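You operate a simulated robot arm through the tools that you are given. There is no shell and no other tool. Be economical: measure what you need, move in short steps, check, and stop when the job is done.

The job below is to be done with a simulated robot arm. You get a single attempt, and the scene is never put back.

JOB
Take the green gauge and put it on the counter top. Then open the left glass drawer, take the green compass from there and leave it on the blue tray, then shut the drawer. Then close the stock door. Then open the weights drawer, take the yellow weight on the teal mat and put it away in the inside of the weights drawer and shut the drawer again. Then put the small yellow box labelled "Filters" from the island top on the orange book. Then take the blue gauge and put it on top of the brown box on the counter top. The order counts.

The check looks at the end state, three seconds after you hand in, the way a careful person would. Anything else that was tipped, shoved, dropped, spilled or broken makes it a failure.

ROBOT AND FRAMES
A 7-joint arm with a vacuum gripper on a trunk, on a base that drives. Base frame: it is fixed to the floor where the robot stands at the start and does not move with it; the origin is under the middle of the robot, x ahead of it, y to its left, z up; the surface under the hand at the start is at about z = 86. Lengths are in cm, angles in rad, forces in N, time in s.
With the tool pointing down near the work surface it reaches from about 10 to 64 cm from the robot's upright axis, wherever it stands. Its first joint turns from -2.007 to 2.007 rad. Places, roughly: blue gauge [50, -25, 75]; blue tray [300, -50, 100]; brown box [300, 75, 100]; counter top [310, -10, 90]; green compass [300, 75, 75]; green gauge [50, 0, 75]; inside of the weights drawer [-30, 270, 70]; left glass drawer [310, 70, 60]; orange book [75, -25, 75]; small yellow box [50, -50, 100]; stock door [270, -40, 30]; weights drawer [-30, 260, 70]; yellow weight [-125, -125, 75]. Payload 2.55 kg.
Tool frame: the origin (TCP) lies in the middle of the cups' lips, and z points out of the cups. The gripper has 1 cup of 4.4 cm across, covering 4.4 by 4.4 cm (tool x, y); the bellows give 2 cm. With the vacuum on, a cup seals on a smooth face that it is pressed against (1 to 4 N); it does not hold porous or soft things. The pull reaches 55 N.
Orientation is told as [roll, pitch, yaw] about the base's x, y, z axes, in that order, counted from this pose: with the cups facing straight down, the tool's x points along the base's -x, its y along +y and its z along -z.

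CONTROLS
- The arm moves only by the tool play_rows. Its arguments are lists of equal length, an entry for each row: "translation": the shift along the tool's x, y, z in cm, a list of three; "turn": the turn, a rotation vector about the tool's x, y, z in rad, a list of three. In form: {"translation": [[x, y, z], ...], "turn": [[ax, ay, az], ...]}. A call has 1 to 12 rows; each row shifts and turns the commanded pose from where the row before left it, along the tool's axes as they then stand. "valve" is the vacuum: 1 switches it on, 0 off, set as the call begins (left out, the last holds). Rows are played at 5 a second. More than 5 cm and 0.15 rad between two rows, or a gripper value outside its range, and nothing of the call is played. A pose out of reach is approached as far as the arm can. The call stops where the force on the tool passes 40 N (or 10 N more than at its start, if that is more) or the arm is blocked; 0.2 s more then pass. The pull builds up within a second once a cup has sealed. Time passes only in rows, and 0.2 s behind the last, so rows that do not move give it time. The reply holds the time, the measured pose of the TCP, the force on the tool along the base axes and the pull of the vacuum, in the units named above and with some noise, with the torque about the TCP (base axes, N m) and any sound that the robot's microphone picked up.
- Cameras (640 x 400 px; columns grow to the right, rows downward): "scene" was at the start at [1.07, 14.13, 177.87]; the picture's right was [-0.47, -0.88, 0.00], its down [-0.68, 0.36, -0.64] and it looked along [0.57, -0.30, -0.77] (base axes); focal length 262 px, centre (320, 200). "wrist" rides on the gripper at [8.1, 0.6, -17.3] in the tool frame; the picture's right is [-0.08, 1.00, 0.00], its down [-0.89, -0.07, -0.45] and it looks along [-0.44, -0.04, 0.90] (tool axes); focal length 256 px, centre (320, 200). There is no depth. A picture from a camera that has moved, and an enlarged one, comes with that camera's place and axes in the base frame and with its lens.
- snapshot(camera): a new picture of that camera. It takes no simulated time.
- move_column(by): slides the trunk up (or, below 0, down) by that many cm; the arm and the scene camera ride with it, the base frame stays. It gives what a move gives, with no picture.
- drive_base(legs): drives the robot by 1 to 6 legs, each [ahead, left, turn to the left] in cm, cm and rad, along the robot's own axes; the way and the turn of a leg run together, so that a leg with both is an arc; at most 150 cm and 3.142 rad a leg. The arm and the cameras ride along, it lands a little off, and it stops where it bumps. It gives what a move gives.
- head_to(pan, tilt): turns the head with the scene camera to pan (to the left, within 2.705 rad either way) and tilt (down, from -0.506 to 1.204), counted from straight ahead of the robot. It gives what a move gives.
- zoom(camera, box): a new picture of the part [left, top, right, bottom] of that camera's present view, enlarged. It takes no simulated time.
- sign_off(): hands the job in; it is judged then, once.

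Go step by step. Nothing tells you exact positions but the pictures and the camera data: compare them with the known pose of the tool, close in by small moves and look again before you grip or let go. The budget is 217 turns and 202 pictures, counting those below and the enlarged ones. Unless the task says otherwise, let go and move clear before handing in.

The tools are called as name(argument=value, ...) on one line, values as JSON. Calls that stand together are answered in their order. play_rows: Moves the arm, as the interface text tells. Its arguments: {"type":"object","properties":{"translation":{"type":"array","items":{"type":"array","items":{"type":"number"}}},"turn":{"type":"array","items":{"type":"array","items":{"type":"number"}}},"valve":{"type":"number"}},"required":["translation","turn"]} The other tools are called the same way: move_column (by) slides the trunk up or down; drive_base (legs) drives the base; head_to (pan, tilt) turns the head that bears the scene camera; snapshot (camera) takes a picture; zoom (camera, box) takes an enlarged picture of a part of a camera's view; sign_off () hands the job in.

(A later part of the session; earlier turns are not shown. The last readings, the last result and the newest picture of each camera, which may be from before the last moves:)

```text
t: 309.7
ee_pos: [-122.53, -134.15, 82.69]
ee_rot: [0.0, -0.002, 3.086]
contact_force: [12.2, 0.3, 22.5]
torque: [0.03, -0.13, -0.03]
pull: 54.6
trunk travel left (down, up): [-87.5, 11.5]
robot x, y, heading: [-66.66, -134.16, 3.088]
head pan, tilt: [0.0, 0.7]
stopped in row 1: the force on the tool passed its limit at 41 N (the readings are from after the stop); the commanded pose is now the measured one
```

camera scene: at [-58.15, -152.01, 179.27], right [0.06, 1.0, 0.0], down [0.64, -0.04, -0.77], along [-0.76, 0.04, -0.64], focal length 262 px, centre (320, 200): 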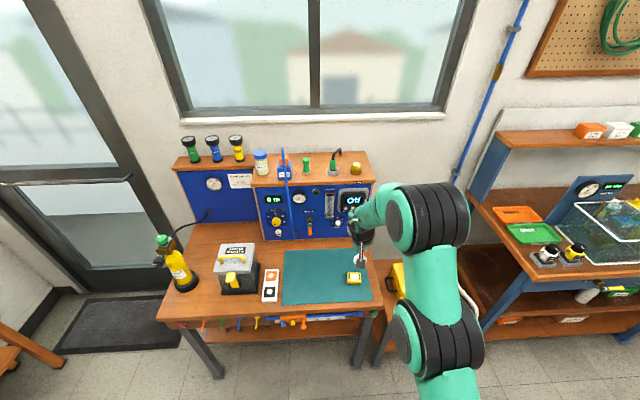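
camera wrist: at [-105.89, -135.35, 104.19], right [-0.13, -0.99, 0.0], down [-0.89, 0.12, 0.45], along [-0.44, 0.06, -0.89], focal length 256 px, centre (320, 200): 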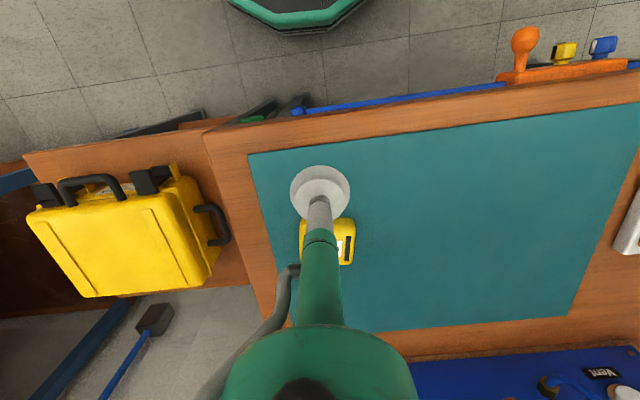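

Sealed. Lifting, folding, and driving back to the weights drawer.

play_rows(translation=[[0, 0, -1], [0, 0, -3], [0, 0, -4.5], [0, 0, -4.5], [0, 0, -4.5], [0, 0, -4.5], [0, 0, -4.5], [4.5, 0, 0], [4.5, 0, 0], [4.5, 0, 0], [4.5, 0, 0]], turn=[[0, 0, 0], [0, 0, 0], [0, 0, 0], [0, 0, 0], [0, 0, 0], [0, 0, 0], [0, 0, 0], [0, 0, 0], [0, 0, 0], [0, 0, 0], [0, 0, 0]])

drive_base(legs=[[-20, 0, 0], [0, -140, 0], [0, -140, 0], [0, 0, -1.53]])

snapshot(camera="scene")

snapshot(camera="wrist")

```text
t: 312.1
ee_pos: [-104.52, -134.88, 108.98]
ee_rot: [0.0, -0.005, 3.089]
contact_force: [1.0, 0.0, -5.3]
torque: [-0.02, 0.03, 0.0]
pull: 54.4
trunk travel left (down, up): [-87.5, 11.5]
robot x, y, heading: [-66.77, -134.02, 3.081]
head pan, tilt: [0.0, 0.7]
```

```text
t: 330.6
ee_pos: [-31.91, 182.5, 108.84]
ee_rot: [-0.001, -0.004, 1.564]
contact_force: [0.6, 0.1, -5.5]
torque: [0.02, -0.02, 0.03]
pull: 55.2
trunk travel left (down, up): [-87.5, 11.5]
robot x, y, heading: [-29.15, 144.92, 1.562]
head pan, tilt: [0.0, 0.7]
```

```text
77 pictures are left
camera scene: at [-46.57, 147.42, 179.26], right [1.0, -0.01, 0.0], down [-0.01, -0.64, -0.76], along [0.01, 0.76, -0.64], focal length 262 px, centre (320, 200)
```

scene: 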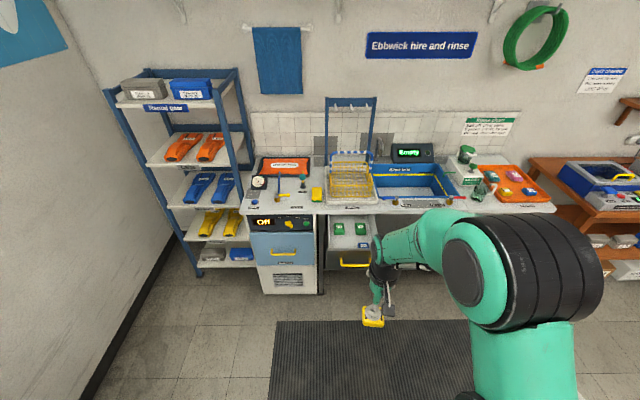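

```text
76 pictures are left
camera wrist: at [-32.62, 174.46, 126.17], right [-1.0, 0.08, 0.0], down [0.08, 0.89, 0.45], along [0.04, 0.45, -0.89], focal length 256 px, centre (320, 200)
```

wrist: 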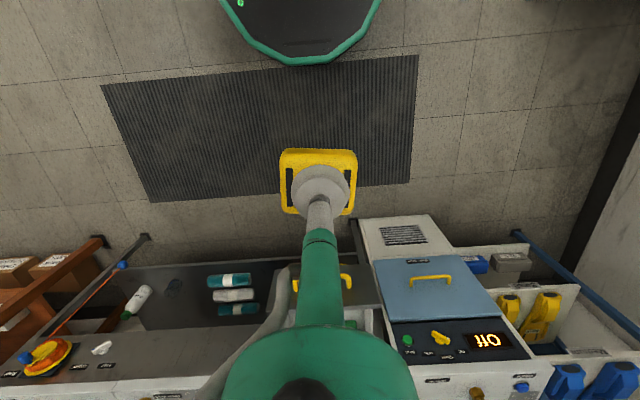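

The drawer is still open. Free spot at about [-34.5, 235]; driving closer and moving above it.

drive_base(legs=[[37, 0, 0]])

play_rows(translation=[[-4, 0.7, 0], [-4, 0.7, 0], [-4, 0.7, 0], [-3, 0.7, 0]], turn=[[0, 0, 0], [0, 0, 0], [0, 0, 0], [0, 0, 0]])

snapshot(camera="wrist")

snapshot(camera="scene")

```text
t: 332.9
ee_pos: [-31.74, 219.15, 108.85]
ee_rot: [-0.001, -0.004, 1.57]
contact_force: [0.0, 0.3, -5.2]
torque: [-0.01, -0.01, 0.0]
pull: 54.9
trunk travel left (down, up): [-87.5, 11.5]
robot x, y, heading: [-28.86, 181.41, 1.563]
head pan, tilt: [0.0, 0.7]
```

```text
t: 333.9
ee_pos: [-34.75, 234.18, 109.02]
ee_rot: [0.0, 0.0, 1.568]
contact_force: [0.5, 0.8, -5.5]
torque: [0.02, 0.0, 0.01]
pull: 54.5
trunk travel left (down, up): [-87.5, 11.5]
robot x, y, heading: [-29.09, 181.15, 1.568]
head pan, tilt: [0.0, 0.7]
```

```text
75 pictures are left
camera wrist: at [-35.4, 226.28, 126.32], right [-1.0, 0.08, 0.0], down [0.07, 0.89, 0.45], along [0.04, 0.44, -0.9], focal length 256 px, centre (320, 200)
```

wrist: 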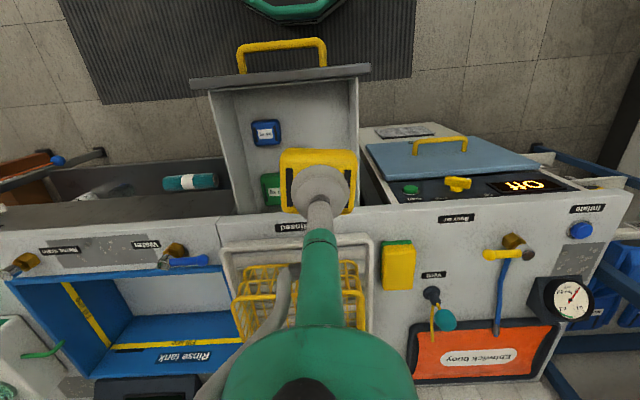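

```text
74 pictures are left
camera scene: at [-46.35, 184.18, 179.25], right [1.0, -0.01, 0.0], down [0.0, -0.65, -0.76], along [0.0, 0.76, -0.65], focal length 262 px, centre (320, 200)
```

scene: 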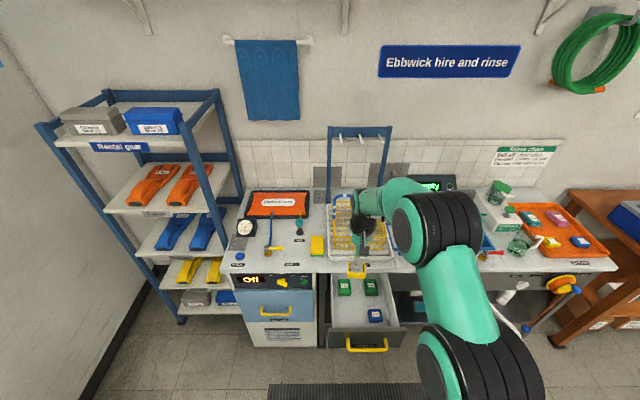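

The spot below is clear. Descending in stages.

play_rows(translation=[[0, -0.6, 4.5], [0, 0, 4.5], [0, 0, 4.5], [0, 0, 4.5], [0, 0, 3]], turn=[[0, 0, 0], [0, 0, 0], [0, 0, 0], [0, 0, 0], [0, 0, 0]])

snapshot(camera="wrist")

zoom(camera="scene", box=[290, 220, 450, 360])

```text
t: 335.1
ee_pos: [-33.99, 234.26, 87.8]
ee_rot: [0.0, -0.007, 1.57]
contact_force: [0.2, -0.6, -4.0]
torque: [-0.04, 0.0, -0.03]
pull: 54.7
trunk travel left (down, up): [-87.5, 11.5]
robot x, y, heading: [-28.98, 181.15, 1.562]
head pan, tilt: [0.0, 0.7]
```

```text
73 pictures are left
camera wrist: at [-34.59, 226.23, 105.05], right [-1.0, 0.08, 0.0], down [0.07, 0.89, 0.45], along [0.04, 0.45, -0.89], focal length 256 px, centre (320, 200)
```

wrist: 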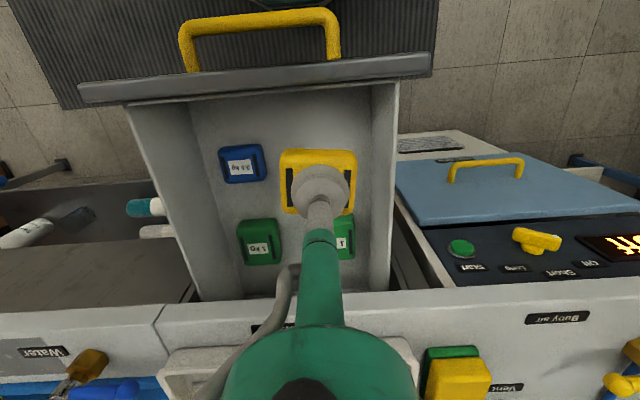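

```text
2.86 times, centred on (370, 290) of scene
camera zoom: at [-46.31, 184.06, 179.26], right [1.0, -0.01, 0.0], down [0.0, -0.64, -0.76], along [0.0, 0.76, -0.64], focal length 750 px, centre (177, -57)
```

zoom: 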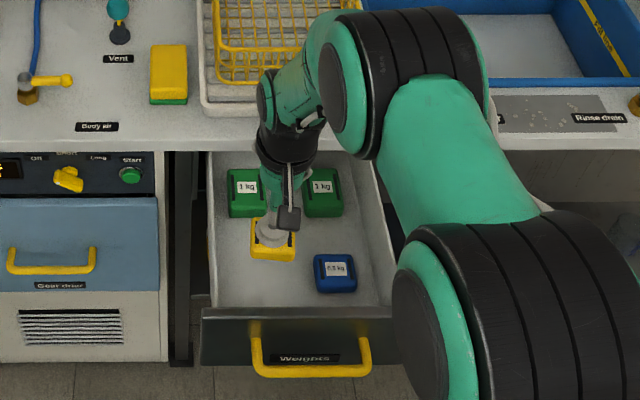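

play_rows(translation=[[0, 0, 3], [0, 0, 3], [0, 0, 2]], turn=[[0, 0, 0], [0, 0, 0], [0, 0, 0]])

play_rows(translation=[[0, 0, 0.8], [0, 0, 0.8]], turn=[[0, 0, 0], [0, 0, 0]])

play_rows(translation=[[0, 0, 0.6], [0, 0, 0.6]], turn=[[0, 0, 0], [0, 0, 0]])

snapshot(camera="wrist")

```text
t: 335.9
ee_pos: [-33.96, 234.44, 79.88]
ee_rot: [-0.001, -0.005, 1.569]
contact_force: [0.3, 0.1, -4.9]
torque: [-0.01, 0.01, 0.01]
pull: 55.0
trunk travel left (down, up): [-87.5, 11.5]
robot x, y, heading: [-28.88, 181.08, 1.569]
head pan, tilt: [0.0, 0.7]
```

```text
t: 336.5
ee_pos: [-34.03, 234.43, 78.39]
ee_rot: [0.002, -0.005, 1.569]
contact_force: [0.3, 0.4, -4.8]
torque: [0.01, 0.02, 0.0]
pull: 54.5
trunk travel left (down, up): [-87.5, 11.5]
robot x, y, heading: [-28.97, 181.35, 1.565]
head pan, tilt: [0.0, 0.7]
```

```text
t: 337.1
ee_pos: [-33.92, 234.34, 77.28]
ee_rot: [0.001, -0.004, 1.57]
contact_force: [-0.1, 0.3, -4.9]
torque: [-0.01, -0.01, -0.01]
pull: 54.6
trunk travel left (down, up): [-87.5, 11.5]
robot x, y, heading: [-29.19, 181.32, 1.566]
head pan, tilt: [0.0, 0.7]
```

```text
71 pictures are left
camera wrist: at [-34.64, 226.26, 94.44], right [-1.0, 0.08, 0.0], down [0.07, 0.89, 0.45], along [0.04, 0.45, -0.89], focal length 256 px, centre (320, 200)
```

wrist: 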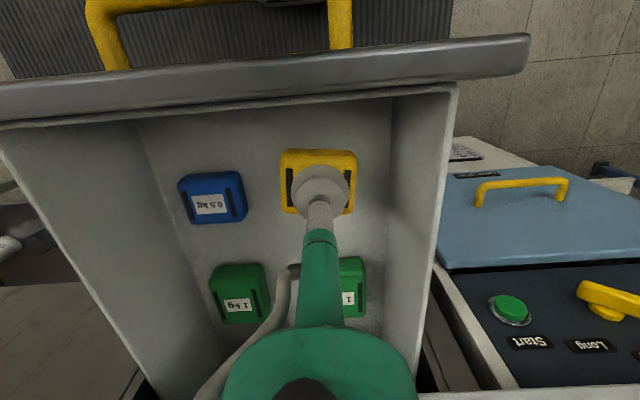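

play_rows(translation=[[0, 0, 0.6], [0, 0, 0.6]], turn=[[0, 0, 0], [0, 0, 0]])

play_rows(translation=[[0, 0, 0.5], [0, 0, 0.5]], turn=[[0, 0, 0], [0, 0, 0]])

play_rows(translation=[[0, 0, 0.5]], turn=[[0, 0, 0]])

```text
t: 337.7
ee_pos: [-34.08, 234.28, 76.02]
ee_rot: [0.001, -0.004, 1.57]
contact_force: [-0.2, -0.2, -4.7]
torque: [0.01, 0.01, 0.04]
pull: 54.7
trunk travel left (down, up): [-87.5, 11.5]
robot x, y, heading: [-29.22, 181.31, 1.565]
head pan, tilt: [0.0, 0.7]
```

```text
t: 338.3
ee_pos: [-33.92, 234.28, 74.92]
ee_rot: [-0.002, -0.004, 1.57]
contact_force: [-0.4, -0.3, -4.6]
torque: [0.04, 0.0, -0.01]
pull: 54.7
trunk travel left (down, up): [-87.5, 11.5]
robot x, y, heading: [-28.89, 181.35, 1.568]
head pan, tilt: [0.0, 0.7]
```

```text
t: 338.7
ee_pos: [-33.95, 234.34, 74.45]
ee_rot: [0.0, -0.002, 1.57]
contact_force: [-0.3, -0.1, -4.2]
torque: [0.02, -0.03, -0.02]
pull: 55.1
trunk travel left (down, up): [-87.5, 11.5]
robot x, y, heading: [-29.2, 181.24, 1.565]
head pan, tilt: [0.0, 0.7]
```

play_rows(translation=[[0, 0, 0.5]], turn=[[0, 0, 0]])

play_rows(translation=[[0, 0, 0.4]], turn=[[0, 0, 0]])

snapshot(camera="wrist")

```text
t: 339.1
ee_pos: [-33.98, 234.26, 73.74]
ee_rot: [0.0, -0.004, 1.568]
contact_force: [0.7, -0.2, -4.6]
torque: [-0.02, 0.05, 0.02]
pull: 54.6
trunk travel left (down, up): [-87.5, 11.5]
robot x, y, heading: [-28.63, 180.86, 1.566]
head pan, tilt: [0.0, 0.7]
```

```text
t: 339.5
ee_pos: [-33.99, 234.28, 73.46]
ee_rot: [0.0, -0.003, 1.569]
contact_force: [0.1, 0.5, -5.3]
torque: [0.02, -0.01, 0.0]
pull: 55.3
trunk travel left (down, up): [-87.5, 11.5]
robot x, y, heading: [-29.15, 181.3, 1.562]
head pan, tilt: [0.0, 0.7]
```

```text
70 pictures are left
camera wrist: at [-34.61, 226.26, 90.78], right [-1.0, 0.08, 0.0], down [0.07, 0.89, 0.45], along [0.04, 0.45, -0.89], focal length 256 px, centre (320, 200)
```

wrist: 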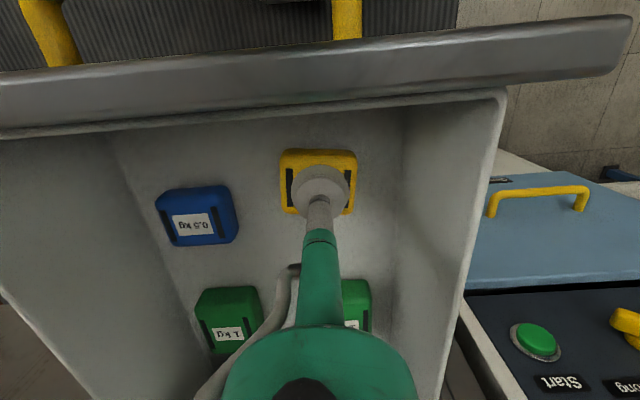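

play_rows(translation=[[0, 0, 0.5], [0, 0, 0.3]], turn=[[0, 0, 0], [0, 0, 0]])

play_rows(translation=[[0, 0, 0.3], [0, 0, 0.3]], turn=[[0, 0, 0], [0, 0, 0]])

play_rows(translation=[[0, 0, 0.3], [0, 0, 0.2]], turn=[[0, 0, 0], [0, 0, 0]])

```text
t: 340.1
ee_pos: [-34.06, 234.33, 72.74]
ee_rot: [-0.002, -0.002, 1.57]
contact_force: [0.2, 0.8, -4.6]
torque: [0.03, 0.02, -0.04]
pull: 55.0
trunk travel left (down, up): [-87.5, 11.5]
robot x, y, heading: [-28.84, 181.5, 1.558]
head pan, tilt: [0.0, 0.7]
```

```text
t: 340.7
ee_pos: [-33.9, 234.6, 72.63]
ee_rot: [0.002, -0.013, 1.569]
contact_force: [3.4, -0.4, 20.5]
torque: [-0.58, -0.15, 0.1]
pull: 55.5
trunk travel left (down, up): [-87.5, 11.5]
robot x, y, heading: [-29.02, 181.44, 1.565]
head pan, tilt: [0.0, 0.7]
```

```text
t: 341.3
ee_pos: [-34.04, 234.51, 72.12]
ee_rot: [0.002, -0.017, 1.569]
contact_force: [3.7, 2.1, 37.1]
torque: [-0.31, -0.15, 0.04]
pull: 55.0
trunk travel left (down, up): [-87.5, 11.5]
robot x, y, heading: [-29.12, 181.35, 1.566]
head pan, tilt: [0.0, 0.7]
```

The weight rests on the drawer floor. Releasing and rising.

play_rows(translation=[[0, 0, -0.5], [0, 0, 0], [0, 0, 0], [0, 0, 0], [0, 0, 0], [0, 0, -0.5], [0, 0, -1], [0, 0, -3], [0, 0, -4.5], [0, 0, -4.5], [0, 0, -4.5], [0, 0, -4.5]], turn=[[0, 0, 0], [0, 0, 0], [0, 0, 0], [0, 0, 0], [0, 0, 0], [0, 0, 0], [0, 0, 0], [0, 0, 0], [0, 0, 0], [0, 0, 0], [0, 0, 0], [0, 0, 0]], valve=0)

snapshot(camera="wrist")

```text
t: 343.9
ee_pos: [-33.93, 234.0, 94.65]
ee_rot: [0.001, -0.004, 1.568]
contact_force: [0.0, 0.6, -1.5]
torque: [0.03, -0.01, -0.03]
pull: 0.1
trunk travel left (down, up): [-87.5, 11.5]
robot x, y, heading: [-28.65, 181.3, 1.565]
head pan, tilt: [0.0, 0.7]
```

```text
69 pictures are left
camera wrist: at [-34.57, 225.99, 111.97], right [-1.0, 0.08, 0.0], down [0.07, 0.89, 0.45], along [0.04, 0.45, -0.89], focal length 256 px, centre (320, 200)
```

wrist: 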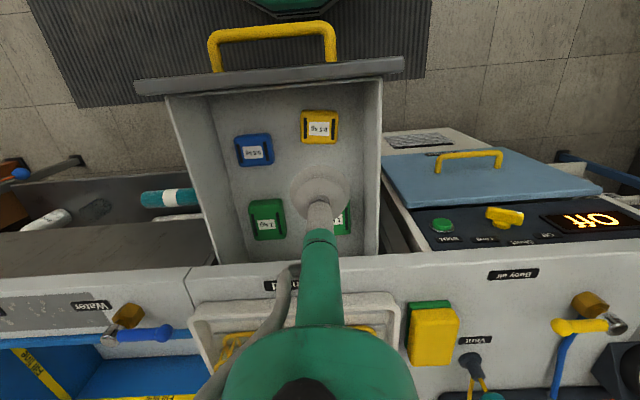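

The yellow weight is in the drawer. I'll back off, tilt the tool and push the drawer shut beside its handle.

drive_base(legs=[[-34, 0, 0]])

play_rows(translation=[[0, 3, 0], [0, 3.2, 0], [0, 0, 0], [0, 0, 0], [0, 0, 0]], turn=[[0, -0.14, 0], [0, -0.14, 0], [0, -0.14, 0], [0, -0.14, 0], [0, -0.14, 0]])

move_column(by=-19)

snapshot(camera="wrist")

```text
t: 346.1
ee_pos: [-33.99, 200.7, 94.69]
ee_rot: [0.0, -0.004, 1.566]
contact_force: [-0.3, 0.1, 0.0]
torque: [0.04, 0.0, -0.05]
pull: 0.0
trunk travel left (down, up): [-87.5, 11.5]
robot x, y, heading: [-29.17, 148.38, 1.563]
head pan, tilt: [0.0, 0.7]
```

```text
t: 347.3
ee_pos: [-39.59, 200.75, 94.57]
ee_rot: [-0.028, -0.547, 1.566]
contact_force: [-0.3, -0.2, -1.5]
torque: [0.0, 0.0, 0.03]
pull: 0.1
out of reach, approached as far as the arm can: row 5
trunk travel left (down, up): [-87.5, 11.5]
robot x, y, heading: [-29.2, 148.02, 1.564]
head pan, tilt: [0.0, 0.7]
```

```text
t: 349.4
ee_pos: [-39.38, 200.68, 75.6]
ee_rot: [-0.028, -0.546, 1.567]
contact_force: [0.2, 0.3, 1.1]
torque: [-0.02, -0.01, 0.0]
pull: 0.1
trunk travel left (down, up): [-68.5, 30.5]
robot x, y, heading: [-29.43, 147.72, 1.561]
head pan, tilt: [0.0, 0.7]
```

```text
68 pictures are left
camera wrist: at [-40.65, 184.89, 86.15], right [-1.0, 0.09, 0.02], down [0.06, 0.53, 0.85], along [0.06, 0.84, -0.53], focal length 256 px, centre (320, 200)
```

wrist: 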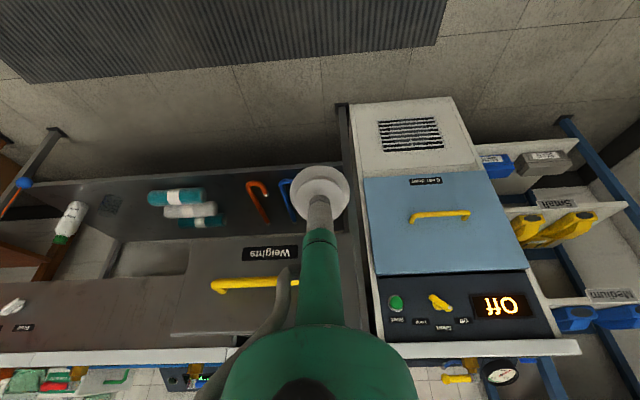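

I'll tilt further so the gripper body stays clear of the bench edge; raising the arm and lowering the trunk to allow it.

play_rows(translation=[[-2.4, 0, -4], [-2.4, 0, -4], [-2.4, 0, -4], [0, 0, 0], [0, 0, 0], [0, 0, 0], [0, 0, 0]], turn=[[0, 0, 0], [0, 0, 0], [0, 0, 0], [0, -0.14, 0], [0, -0.14, 0], [0, -0.14, 0], [0, -0.1, 0]])

move_column(by=-14)

snapshot(camera="wrist")

```text
t: 351.0
ee_pos: [-38.53, 200.44, 89.25]
ee_rot: [-0.101, -0.97, 1.613]
contact_force: [-0.3, 0.6, -0.7]
torque: [-0.01, -0.01, -0.02]
pull: 0.0
out of reach, approached as far as the arm can: row 5
trunk travel left (down, up): [-68.5, 30.5]
robot x, y, heading: [-29.35, 147.67, 1.56]
head pan, tilt: [0.0, 0.7]
```

```text
t: 352.7
ee_pos: [-38.58, 200.49, 75.25]
ee_rot: [-0.103, -0.969, 1.61]
contact_force: [0.2, 0.4, -0.6]
torque: [-0.04, 0.01, 0.01]
pull: 0.0
trunk travel left (down, up): [-54.5, 44.5]
robot x, y, heading: [-28.76, 147.86, 1.56]
head pan, tilt: [0.0, 0.7]
```

```text
67 pictures are left
camera wrist: at [-40.22, 181.76, 78.38], right [-1.0, 0.09, 0.01], down [0.02, 0.14, 0.99], along [0.09, 0.99, -0.14], focal length 256 px, centre (320, 200)
```

wrist: 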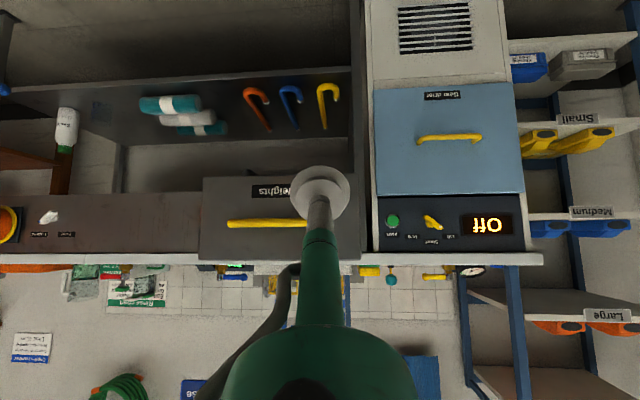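

play_rows(translation=[[0, 1.5, 0]], turn=[[0, 0, 0]])

drive_base(legs=[[30, 0, 0]])

snapshot(camera="wrist")

snapshot(camera="scene")

```text
t: 353.1
ee_pos: [-39.96, 200.53, 75.21]
ee_rot: [-0.103, -0.968, 1.612]
contact_force: [-0.1, 0.9, -0.1]
torque: [0.02, 0.02, 0.01]
pull: 0.0
trunk travel left (down, up): [-54.5, 44.5]
robot x, y, heading: [-29.53, 147.98, 1.562]
head pan, tilt: [0.0, 0.7]
```

```text
t: 355.1
ee_pos: [-40.1, 230.65, 75.22]
ee_rot: [-0.102, -0.969, 1.616]
contact_force: [0.1, 1.0, -0.4]
torque: [0.0, 0.01, -0.02]
pull: 0.0
trunk travel left (down, up): [-54.5, 44.5]
robot x, y, heading: [-29.28, 178.11, 1.567]
head pan, tilt: [0.0, 0.7]
```

```text
66 pictures are left
camera wrist: at [-41.63, 211.86, 78.3], right [-1.0, 0.08, 0.01], down [0.02, 0.14, 0.99], along [0.08, 0.99, -0.14], focal length 256 px, centre (320, 200)
```

wrist: 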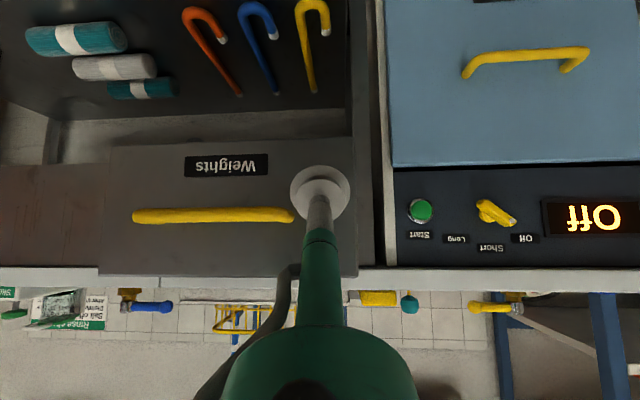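

```text
65 pictures are left
camera scene: at [-46.36, 180.6, 146.26], right [1.0, 0.0, 0.0], down [0.0, -0.64, -0.76], along [0.0, 0.76, -0.64], focal length 262 px, centre (320, 200)
```

scene: 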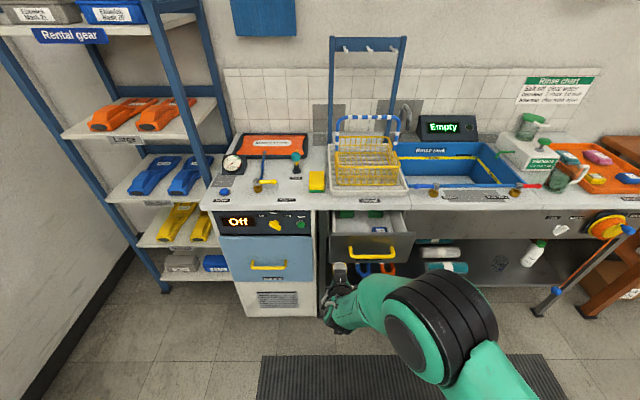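

drive_base(legs=[[14, 0, 0]])

drive_base(legs=[[8, 0, 0]])

snapshot(camera="scene")

snapshot(camera="wrist")

```text
t: 356.5
ee_pos: [-40.11, 244.47, 75.21]
ee_rot: [-0.105, -0.968, 1.618]
contact_force: [0.0, 0.2, -0.4]
torque: [0.0, 0.0, -0.01]
pull: 0.1
trunk travel left (down, up): [-54.5, 44.5]
robot x, y, heading: [-28.87, 191.82, 1.574]
head pan, tilt: [0.0, 0.7]
```

```text
t: 357.6
ee_pos: [-39.74, 250.25, 73.41]
ee_rot: [-0.121, -0.922, 1.641]
contact_force: [-0.1, -8.0, 2.7]
torque: [0.25, 0.0, 0.01]
pull: 0.1
trunk travel left (down, up): [-54.5, 44.5]
robot x, y, heading: [-28.65, 199.56, 1.574]
head pan, tilt: [0.0, 0.7]
stopped in leg 1: the force on the tool passed its limit at 81 N (the readings are from after the stop); the commanded pose is now the measured one
```

```text
64 pictures are left
camera scene: at [-46.3, 201.76, 146.27], right [1.0, 0.0, 0.0], down [0.0, -0.64, -0.77], along [0.0, 0.77, -0.64], focal length 262 px, centre (320, 200)
```

scene: 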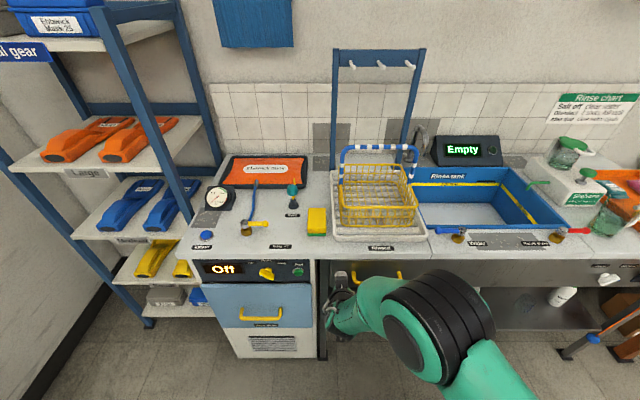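

```text
63 pictures are left
camera wrist: at [-41.24, 231.74, 77.33], right [-1.0, 0.07, -0.01], down [0.0, 0.18, 0.98], along [0.07, 0.98, -0.18], focal length 256 px, centre (320, 200)
```

wrist: 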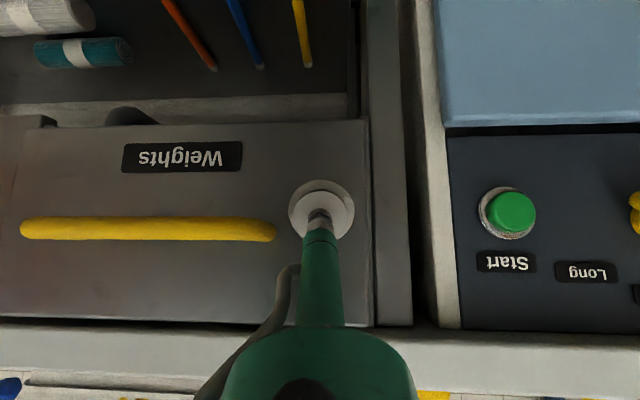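

The drawer is shut. Backing off and levelling the tool with the recipe that worked.

drive_base(legs=[[-35, 0, 0]])

play_rows(translation=[[-2, 0, 2], [-2, 0, 2], [0, 0, 0], [0, 0, 0], [0, 0, 0]], turn=[[0, 0.1, 0], [0, 0.14, 0], [0, 0.14, 0], [-0.1, 0, 0], [0, 0, 0]])

snapshot(camera="scene")

```text
t: 359.9
ee_pos: [-39.9, 215.12, 73.49]
ee_rot: [-0.12, -0.925, 1.643]
contact_force: [0.4, -0.1, 0.4]
torque: [-0.03, 0.0, 0.02]
pull: 0.0
trunk travel left (down, up): [-54.5, 44.5]
robot x, y, heading: [-29.15, 163.7, 1.578]
head pan, tilt: [0.0, 0.7]
```

```text
t: 361.1
ee_pos: [-39.89, 220.89, 73.92]
ee_rot: [0.017, -0.545, 1.59]
contact_force: [0.0, 0.8, -0.3]
torque: [0.05, 0.0, 0.01]
pull: 0.0
trunk travel left (down, up): [-54.5, 44.5]
robot x, y, heading: [-29.28, 164.11, 1.576]
head pan, tilt: [0.0, 0.7]
```

```text
62 pictures are left
camera scene: at [-46.3, 166.6, 146.26], right [1.0, 0.0, 0.0], down [0.0, -0.64, -0.76], along [0.0, 0.76, -0.64], focal length 262 px, centre (320, 200)
```

scene: 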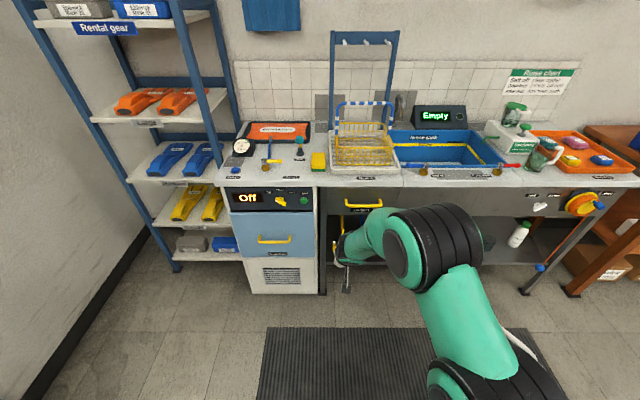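

Fully reached. Now the final levelling and retraction.

play_rows(translation=[[0, 0, 0], [0, 0, 0], [0, 0, 0], [0, 0, 0], [0, 0, 0]], turn=[[0.015, 0.13, 0.01], [0, 0.14, 0], [0, 0.14, 0], [0, 0.135, 0], [0, 0, 0]])

move_column(by=33)

```text
t: 362.3
ee_pos: [-39.67, 221.22, 74.39]
ee_rot: [-0.001, -0.064, 1.585]
contact_force: [-0.6, -0.5, -1.6]
torque: [0.01, 0.02, 0.02]
pull: 0.0
out of reach, approached as far as the arm can: row 1
trunk travel left (down, up): [-54.5, 44.5]
robot x, y, heading: [-28.75, 163.96, 1.572]
head pan, tilt: [0.0, 0.7]
```

```text
t: 365.5
ee_pos: [-39.5, 221.34, 107.39]
ee_rot: [0.001, -0.068, 1.585]
contact_force: [-0.3, 0.0, -0.7]
torque: [-0.03, -0.02, 0.03]
pull: 0.2
trunk travel left (down, up): [-87.5, 11.5]
robot x, y, heading: [-29.01, 164.23, 1.575]
head pan, tilt: [0.0, 0.7]
```

play_rows(translation=[[4, -2, 0], [4, -2, 0], [4, -2, 0], [4, -2, 0], [4, -2, 0], [4, 0, 0]], turn=[[0, 0.067, 0], [0, 0, 0], [0, 0, 0], [0, 0, 0], [0, 0, 0], [0, 0, 0]])

drive_base(legs=[[0, 0, -1.575], [0, -130, 0], [0, -80, 0], [20, 0, 0]])

head_to(pan=-0.1, tilt=0.9)

snapshot(camera="scene")

snapshot(camera="wrist")

```text
t: 366.9
ee_pos: [-29.28, 197.17, 107.28]
ee_rot: [-0.002, -0.001, 1.586]
contact_force: [-0.2, 0.4, -0.2]
torque: [0.01, 0.0, -0.01]
pull: 0.0
trunk travel left (down, up): [-87.5, 11.5]
robot x, y, heading: [-28.74, 163.87, 1.569]
head pan, tilt: [0.0, 0.7]
```

```text
t: 382.4
ee_pos: [24.07, -44.63, 107.2]
ee_rot: [-0.001, 0.002, 0.015]
contact_force: [0.4, -0.2, 0.2]
torque: [-0.03, 0.03, -0.01]
pull: 0.0
trunk travel left (down, up): [-87.5, 11.5]
robot x, y, heading: [-9.46, -44.88, -0.001]
head pan, tilt: [0.0, 0.7]
```

```text
t: 383.1
ee_pos: [24.14, -44.69, 107.14]
ee_rot: [0.0, 0.0, 0.013]
contact_force: [-0.8, 0.2, -0.3]
torque: [0.01, 0.01, -0.02]
pull: 0.0
trunk travel left (down, up): [-87.5, 11.5]
robot x, y, heading: [-9.03, -44.84, 0.003]
head pan, tilt: [-0.099, 0.901]
```

```text
61 pictures are left
camera scene: at [-7.5, -28.02, 177.65], right [-0.1, -1.0, 0.0], down [-0.78, 0.08, -0.62], along [0.62, -0.06, -0.78], focal length 262 px, centre (320, 200)
```

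scene: 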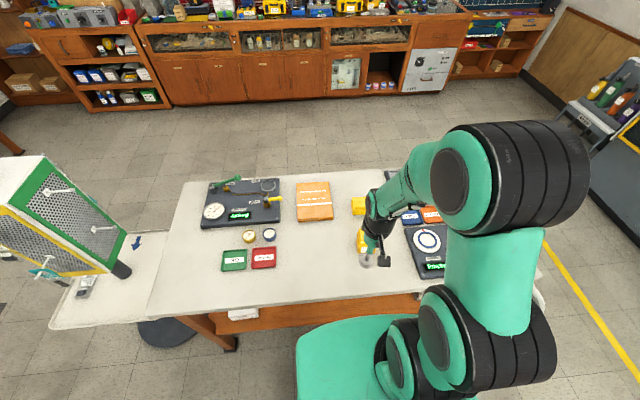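

```text
60 pictures are left
camera wrist: at [15.94, -44.04, 124.51], right [0.07, 1.0, 0.0], down [0.89, -0.06, 0.45], along [0.44, -0.03, -0.9], focal length 256 px, centre (320, 200)
```

wrist: 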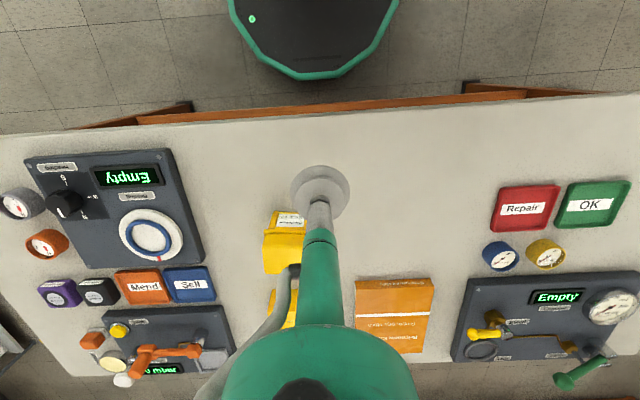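

The island is before me again. I'll move the hand aside to see both yellow boxes' labels.

play_rows(translation=[[-2, 4.5, 0], [-2, 4.5, 0], [-2, 4.5, 0], [-2, 4, 0]], turn=[[0, 0, 0], [0, 0, 0], [0, 0, 0], [0, 0, 0]])

snapshot(camera="wrist")

zoom(camera="scene", box=[280, 160, 420, 280])

```text
t: 384.1
ee_pos: [31.99, -26.97, 107.03]
ee_rot: [-0.002, 0.002, 0.013]
contact_force: [1.1, -0.7, -0.4]
torque: [-0.02, 0.0, -0.02]
pull: 0.1
trunk travel left (down, up): [-87.5, 11.5]
robot x, y, heading: [-8.91, -45.0, 0.003]
head pan, tilt: [-0.099, 0.901]
```

```text
59 pictures are left
camera wrist: at [23.91, -26.36, 124.31], right [0.07, 1.0, 0.0], down [0.89, -0.06, 0.44], along [0.44, -0.03, -0.9], focal length 256 px, centre (320, 200)
```

wrist: 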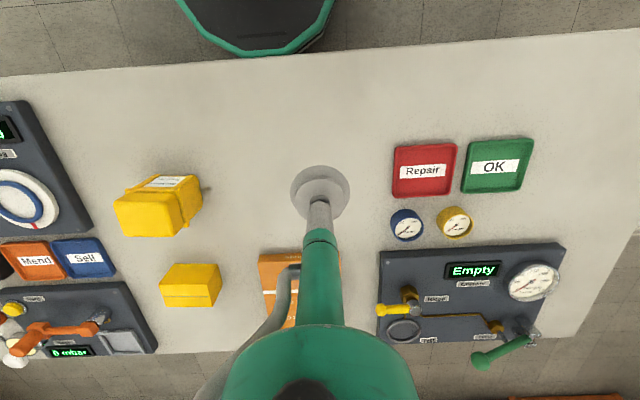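

```text
3.33 times, centred on (350, 220) of scene
camera zoom: at [-7.35, -27.86, 177.62], right [-0.1, -1.0, 0.0], down [-0.78, 0.08, -0.62], along [0.62, -0.06, -0.78], focal length 875 px, centre (220, 133)
```

zoom: 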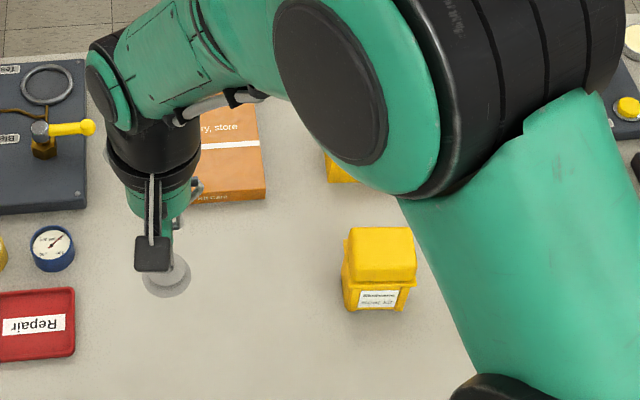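

zoom(camera="wrist", box=[100, 165, 240, 315])

zoom(camera="scene", box=[345, 200, 385, 235])

```text
2.67 times, centred on (170, 240) of wrist
camera zoom: at [23.91, -26.36, 124.31], right [0.07, 1.0, 0.0], down [0.89, -0.06, 0.44], along [0.44, -0.03, -0.9], focal length 683 px, centre (720, 93)
```

zoom: 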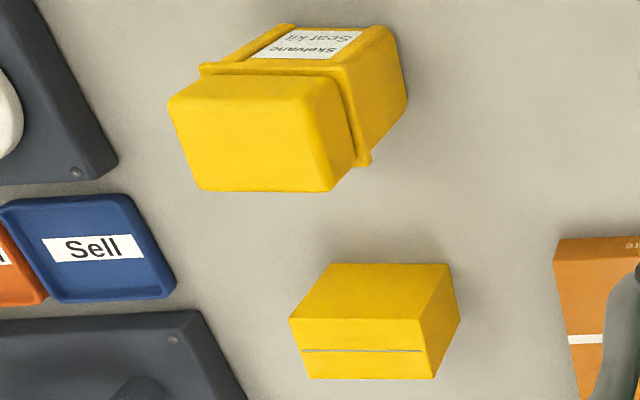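

```text
11.43 times, centred on (365, 218) of scene
camera zoom: at [-7.35, -27.86, 177.62], right [-0.1, -1.0, 0.0], down [-0.78, 0.08, -0.62], along [0.62, -0.06, -0.78], focal length 3000 px, centre (-194, 0)
```

zoom: 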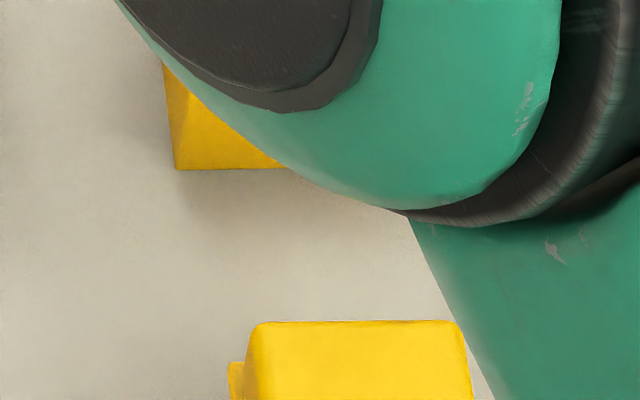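

The near one reads "Skelvane Seat kit", so the plain small box behind it at about [57, -52.3, 91.3] is the Filters box (its label must face away). I'll drive up and try to see its far side before gripping.

drive_base(legs=[[9.5, 0, 0]])

play_rows(translation=[[-3, -4, 0], [-3, -4, 0], [-3, -4, 0], [-3, -4, 0], [-2, -4, 0], [-1.2, -4, 0], [0, -1.5, 0]], turn=[[0, 0, 0], [0, 0, 0], [0, 0, 0], [0, 0, 0], [0, 0, 0], [0, 0, 0], [0, 0, 0]])

snapshot(camera="wrist")

snapshot(camera="scene")

```text
t: 385.2
ee_pos: [41.53, -27.04, 107.13]
ee_rot: [-0.001, 0.0, 0.016]
contact_force: [0.0, -0.5, 0.4]
torque: [0.0, 0.07, -0.01]
pull: 0.1
trunk travel left (down, up): [-87.5, 11.5]
robot x, y, heading: [0.25, -44.95, 0.002]
head pan, tilt: [-0.099, 0.901]
```

```text
t: 386.8
ee_pos: [56.92, -52.35, 107.05]
ee_rot: [0.0, 0.002, 0.015]
contact_force: [-0.8, 0.0, -0.6]
torque: [0.02, -0.01, 0.01]
pull: 0.2
trunk travel left (down, up): [-87.5, 11.5]
robot x, y, heading: [0.44, -44.92, 0.003]
head pan, tilt: [-0.099, 0.901]
```

```text
55 pictures are left
camera wrist: at [48.88, -51.84, 124.4], right [0.06, 1.0, 0.0], down [0.89, -0.06, 0.44], along [0.44, -0.03, -0.9], focal length 256 px, centre (320, 200)
```

wrist: 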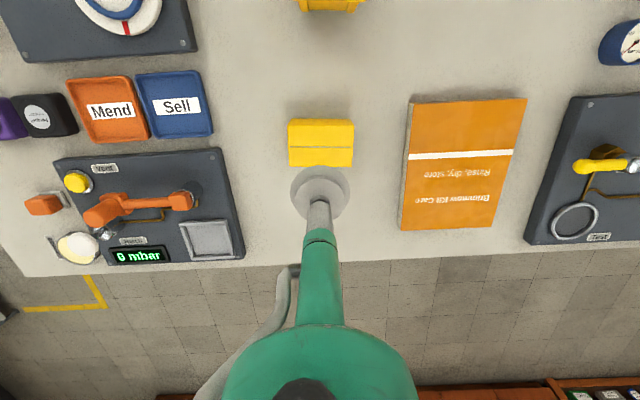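

```text
54 pictures are left
camera scene: at [2.09, -27.96, 177.64], right [-0.1, -1.0, 0.0], down [-0.78, 0.07, -0.62], along [0.62, -0.06, -0.78], focal length 262 px, centre (320, 200)
```

scene: 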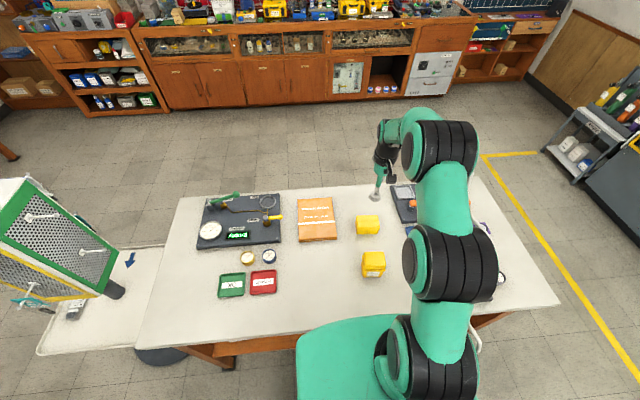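

play_rows(translation=[[-0.5, 0, 4.5], [0, 0, 4.5], [0, 0, 3]], turn=[[0, 0, 0], [0, 0, 0], [0, 0, 0]])

snapshot(camera="wrist")

zoom(camera="scene", box=[330, 170, 430, 280])

```text
t: 387.6
ee_pos: [57.6, -52.47, 95.04]
ee_rot: [0.001, 0.0, 0.014]
contact_force: [-0.1, 1.3, 0.1]
torque: [0.02, 0.04, -0.02]
pull: 0.1
trunk travel left (down, up): [-87.5, 11.5]
robot x, y, heading: [0.2, -45.02, 0.003]
head pan, tilt: [-0.099, 0.901]
```

```text
53 pictures are left
camera wrist: at [49.49, -51.84, 112.25], right [0.06, 1.0, 0.0], down [0.89, -0.06, 0.45], along [0.44, -0.03, -0.9], focal length 256 px, centre (320, 200)
```

wrist: 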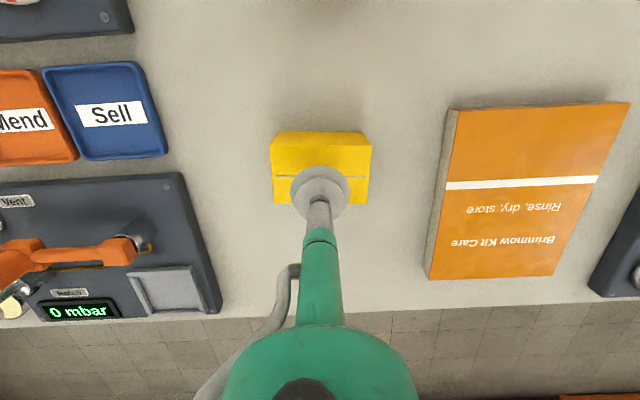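

```text
3.64 times, centred on (380, 225) of scene
camera zoom: at [2.21, -28.0, 177.65], right [-0.1, -1.0, 0.0], down [-0.78, 0.07, -0.62], along [0.62, -0.06, -0.78], focal length 954 px, centre (102, 109)
```

zoom: 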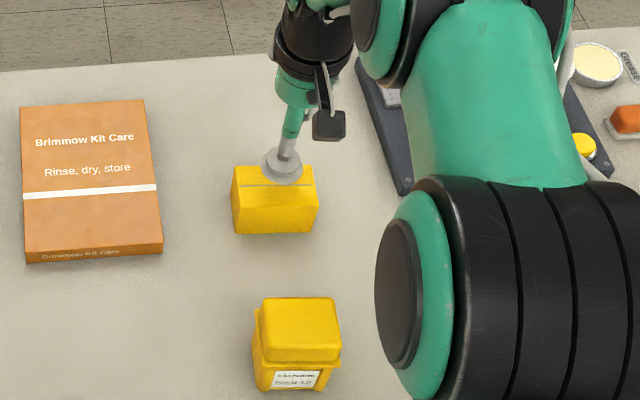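

play_rows(translation=[[0, 0, 2], [0, 0, 0.8], [0, 0, 0.5]], turn=[[0, 0, 0], [0, 0, 0], [0, 0, 0]], valve=1)

play_rows(translation=[[0, 0, 0.5], [0, 0, 0.4]], turn=[[0, 0, 0], [0, 0, 0]])

```text
t: 388.4
ee_pos: [57.41, -52.31, 91.64]
ee_rot: [0.0, 0.001, 0.015]
contact_force: [0.6, -0.2, -0.8]
torque: [-0.02, 0.0, -0.02]
pull: 55.2
trunk travel left (down, up): [-87.5, 11.5]
robot x, y, heading: [0.25, -44.95, 0.006]
head pan, tilt: [-0.099, 0.901]
```

```text
t: 389.0
ee_pos: [57.63, -52.29, 91.34]
ee_rot: [-0.002, -0.007, 0.016]
contact_force: [-6.8, -0.2, 26.6]
torque: [0.03, 0.41, -0.02]
pull: 54.8
trunk travel left (down, up): [-87.5, 11.5]
robot x, y, heading: [0.6, -44.81, 0.003]
head pan, tilt: [-0.099, 0.901]
```

Sealed on the Filters box. Lifting and carrying it over the orange book (centre about [62, -33]).

play_rows(translation=[[0, 0, -1], [0, 0, -3], [0, 0, -4.5], [0, 0, -2.5], [-0.3, 4.7, 0], [-0.3, 4.7, 0], [-0.3, 4.7, 0], [-0.3, 4.7, 0]], turn=[[0, 0, 0], [0, 0, 0], [0, 0, 0], [0, 0, 0], [0, 0, 0], [0, 0, 0], [0, 0, 0], [0, 0, 0]])

snapshot(camera="wrist")

zoom(camera="scene", box=[260, 160, 420, 280])

```text
t: 390.8
ee_pos: [58.52, -33.3, 101.72]
ee_rot: [-0.002, 0.003, 0.015]
contact_force: [0.4, 0.5, -0.3]
torque: [-0.06, 0.02, -0.04]
pull: 55.1
trunk travel left (down, up): [-87.5, 11.5]
robot x, y, heading: [0.37, -44.91, 0.006]
head pan, tilt: [-0.099, 0.901]
```

```text
51 pictures are left
camera wrist: at [50.36, -32.68, 119.03], right [0.06, 1.0, 0.0], down [0.89, -0.06, 0.44], along [0.44, -0.03, -0.9], focal length 256 px, centre (320, 200)
```

wrist: 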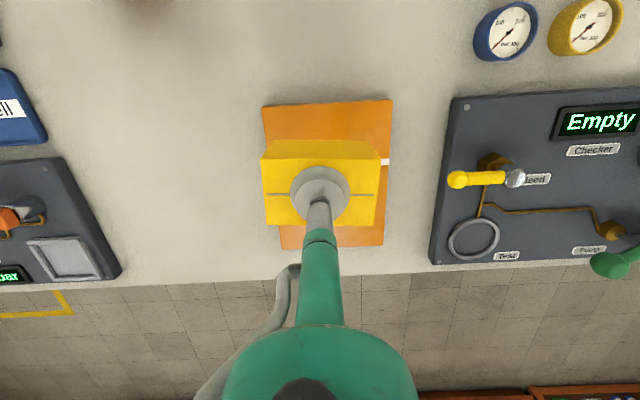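

```text
3.33 times, centred on (340, 220) of scene
camera zoom: at [2.12, -27.77, 177.62], right [-0.1, -1.0, 0.0], down [-0.78, 0.07, -0.62], along [0.62, -0.06, -0.78], focal length 875 px, centre (253, 133)
```

zoom: 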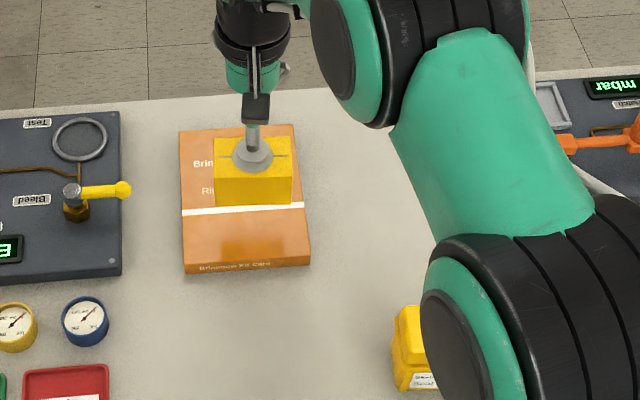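

Right over the book. Lowering gently.

play_rows(translation=[[-0.5, 0.3, 3], [0, 0, 1.5]], turn=[[0, 0, 0], [0, 0, 0]])

play_rows(translation=[[0, 0, 0.6], [0, 0, 0.6]], turn=[[0, 0, 0], [0, 0, 0]])

play_rows(translation=[[0, 0, 0.5], [0, 0, 0.5]], turn=[[0, 0, 0], [0, 0, 0]])

```text
t: 391.4
ee_pos: [59.02, -33.13, 97.26]
ee_rot: [0.001, 0.0, 0.014]
contact_force: [-0.4, 0.5, -0.4]
torque: [0.0, 0.01, 0.0]
pull: 54.5
trunk travel left (down, up): [-87.5, 11.5]
robot x, y, heading: [0.06, -45.07, -0.0]
head pan, tilt: [-0.099, 0.901]
```

```text
t: 392.0
ee_pos: [58.93, -33.24, 96.12]
ee_rot: [0.0, 0.001, 0.015]
contact_force: [0.5, 0.5, -0.8]
torque: [-0.01, -0.02, -0.03]
pull: 55.2
trunk travel left (down, up): [-87.5, 11.5]
robot x, y, heading: [0.68, -44.9, 0.004]
head pan, tilt: [-0.099, 0.901]
```

```text
t: 392.6
ee_pos: [58.89, -33.19, 95.18]
ee_rot: [0.0, 0.004, 0.015]
contact_force: [0.0, -0.5, -1.6]
torque: [-0.01, -0.01, 0.01]
pull: 54.9
trunk travel left (down, up): [-87.5, 11.5]
robot x, y, heading: [0.72, -45.0, 0.003]
head pan, tilt: [-0.099, 0.901]
```

play_rows(translation=[[0, 0, 0.4], [0, 0, 0.3]], turn=[[0, 0, 0], [0, 0, 0]])

play_rows(translation=[[0, 0, 0.3], [0, 0, 0.3]], turn=[[0, 0, 0], [0, 0, 0]])

play_rows(translation=[[0, 0, 0.3], [0, 0, 0.2]], turn=[[0, 0, 0], [0, 0, 0]])

```text
t: 393.2
ee_pos: [58.86, -33.05, 94.61]
ee_rot: [0.0, 0.001, 0.016]
contact_force: [-0.7, 0.1, -0.2]
torque: [-0.03, -0.04, 0.01]
pull: 55.1
trunk travel left (down, up): [-87.5, 11.5]
robot x, y, heading: [0.36, -45.13, -0.001]
head pan, tilt: [-0.099, 0.901]
```

```text
t: 393.8
ee_pos: [58.88, -33.1, 93.8]
ee_rot: [0.001, 0.0, 0.014]
contact_force: [0.1, 0.4, -0.6]
torque: [0.01, -0.01, 0.03]
pull: 55.1
trunk travel left (down, up): [-87.5, 11.5]
robot x, y, heading: [0.32, -44.52, 0.008]
head pan, tilt: [-0.099, 0.901]
```

```text
t: 394.4
ee_pos: [58.95, -33.08, 93.67]
ee_rot: [0.0, -0.006, 0.014]
contact_force: [-3.4, 0.9, 14.5]
torque: [-0.03, 0.15, -0.01]
pull: 54.8
trunk travel left (down, up): [-87.5, 11.5]
robot x, y, heading: [0.58, -45.36, 0.001]
head pan, tilt: [-0.099, 0.901]
```

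Contact. Releasing on the book.

play_rows(translation=[[0, 0, 0], [0, 0, 0], [0, 0, 0], [0, 0, 0], [0, 0, -0.4], [0, 0, -1], [0, 0, -3], [0, 0, -4.5], [0, 0, -4.5], [2, 2, 0], [4, 2, 0]], turn=[[0, 0, 0], [0, 0, 0], [0, 0, 0], [0, 0, 0], [0, 0, 0], [0, 0, 0], [0, 0, 0], [0, 0, 0], [0, 0, 0], [0, 0, 0], [0, 0, 0]], valve=0)

snapshot(camera="wrist")

zoom(camera="scene", box=[220, 160, 400, 290])

```text
t: 396.8
ee_pos: [52.65, -29.08, 106.71]
ee_rot: [0.001, -0.002, 0.016]
contact_force: [-0.7, 0.4, -0.6]
torque: [0.02, -0.04, 0.01]
pull: 0.2
trunk travel left (down, up): [-87.5, 11.5]
robot x, y, heading: [0.57, -45.04, 0.003]
head pan, tilt: [-0.099, 0.901]
```

```text
49 pictures are left
camera wrist: at [44.56, -28.51, 124.03], right [0.06, 1.0, 0.0], down [0.89, -0.06, 0.45], along [0.45, -0.03, -0.89], focal length 256 px, centre (320, 200)
```

wrist: 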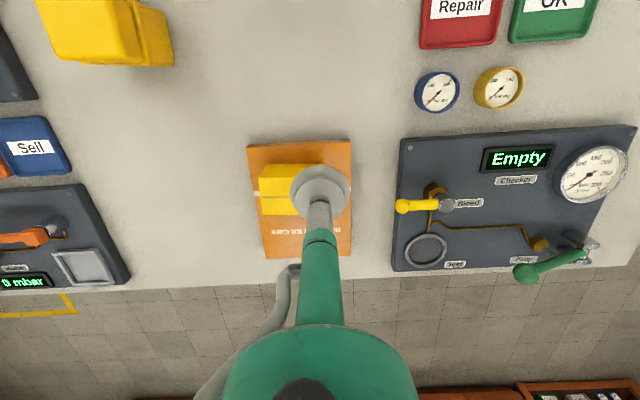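

```text
3.08 times, centred on (310, 225) of scene
camera zoom: at [1.81, -27.97, 177.64], right [-0.1, -1.0, 0.0], down [-0.78, 0.07, -0.62], along [0.62, -0.06, -0.78], focal length 808 px, centre (351, 123)
```

zoom: 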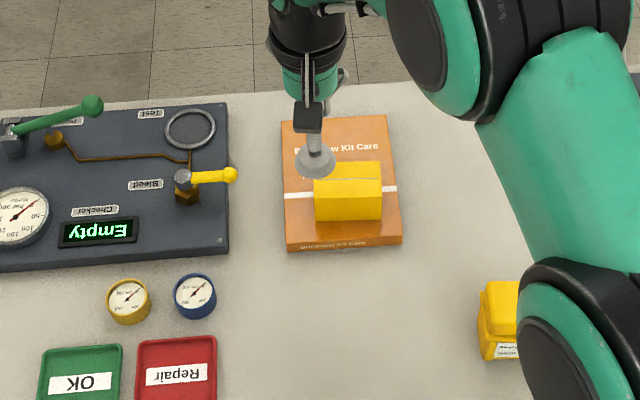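

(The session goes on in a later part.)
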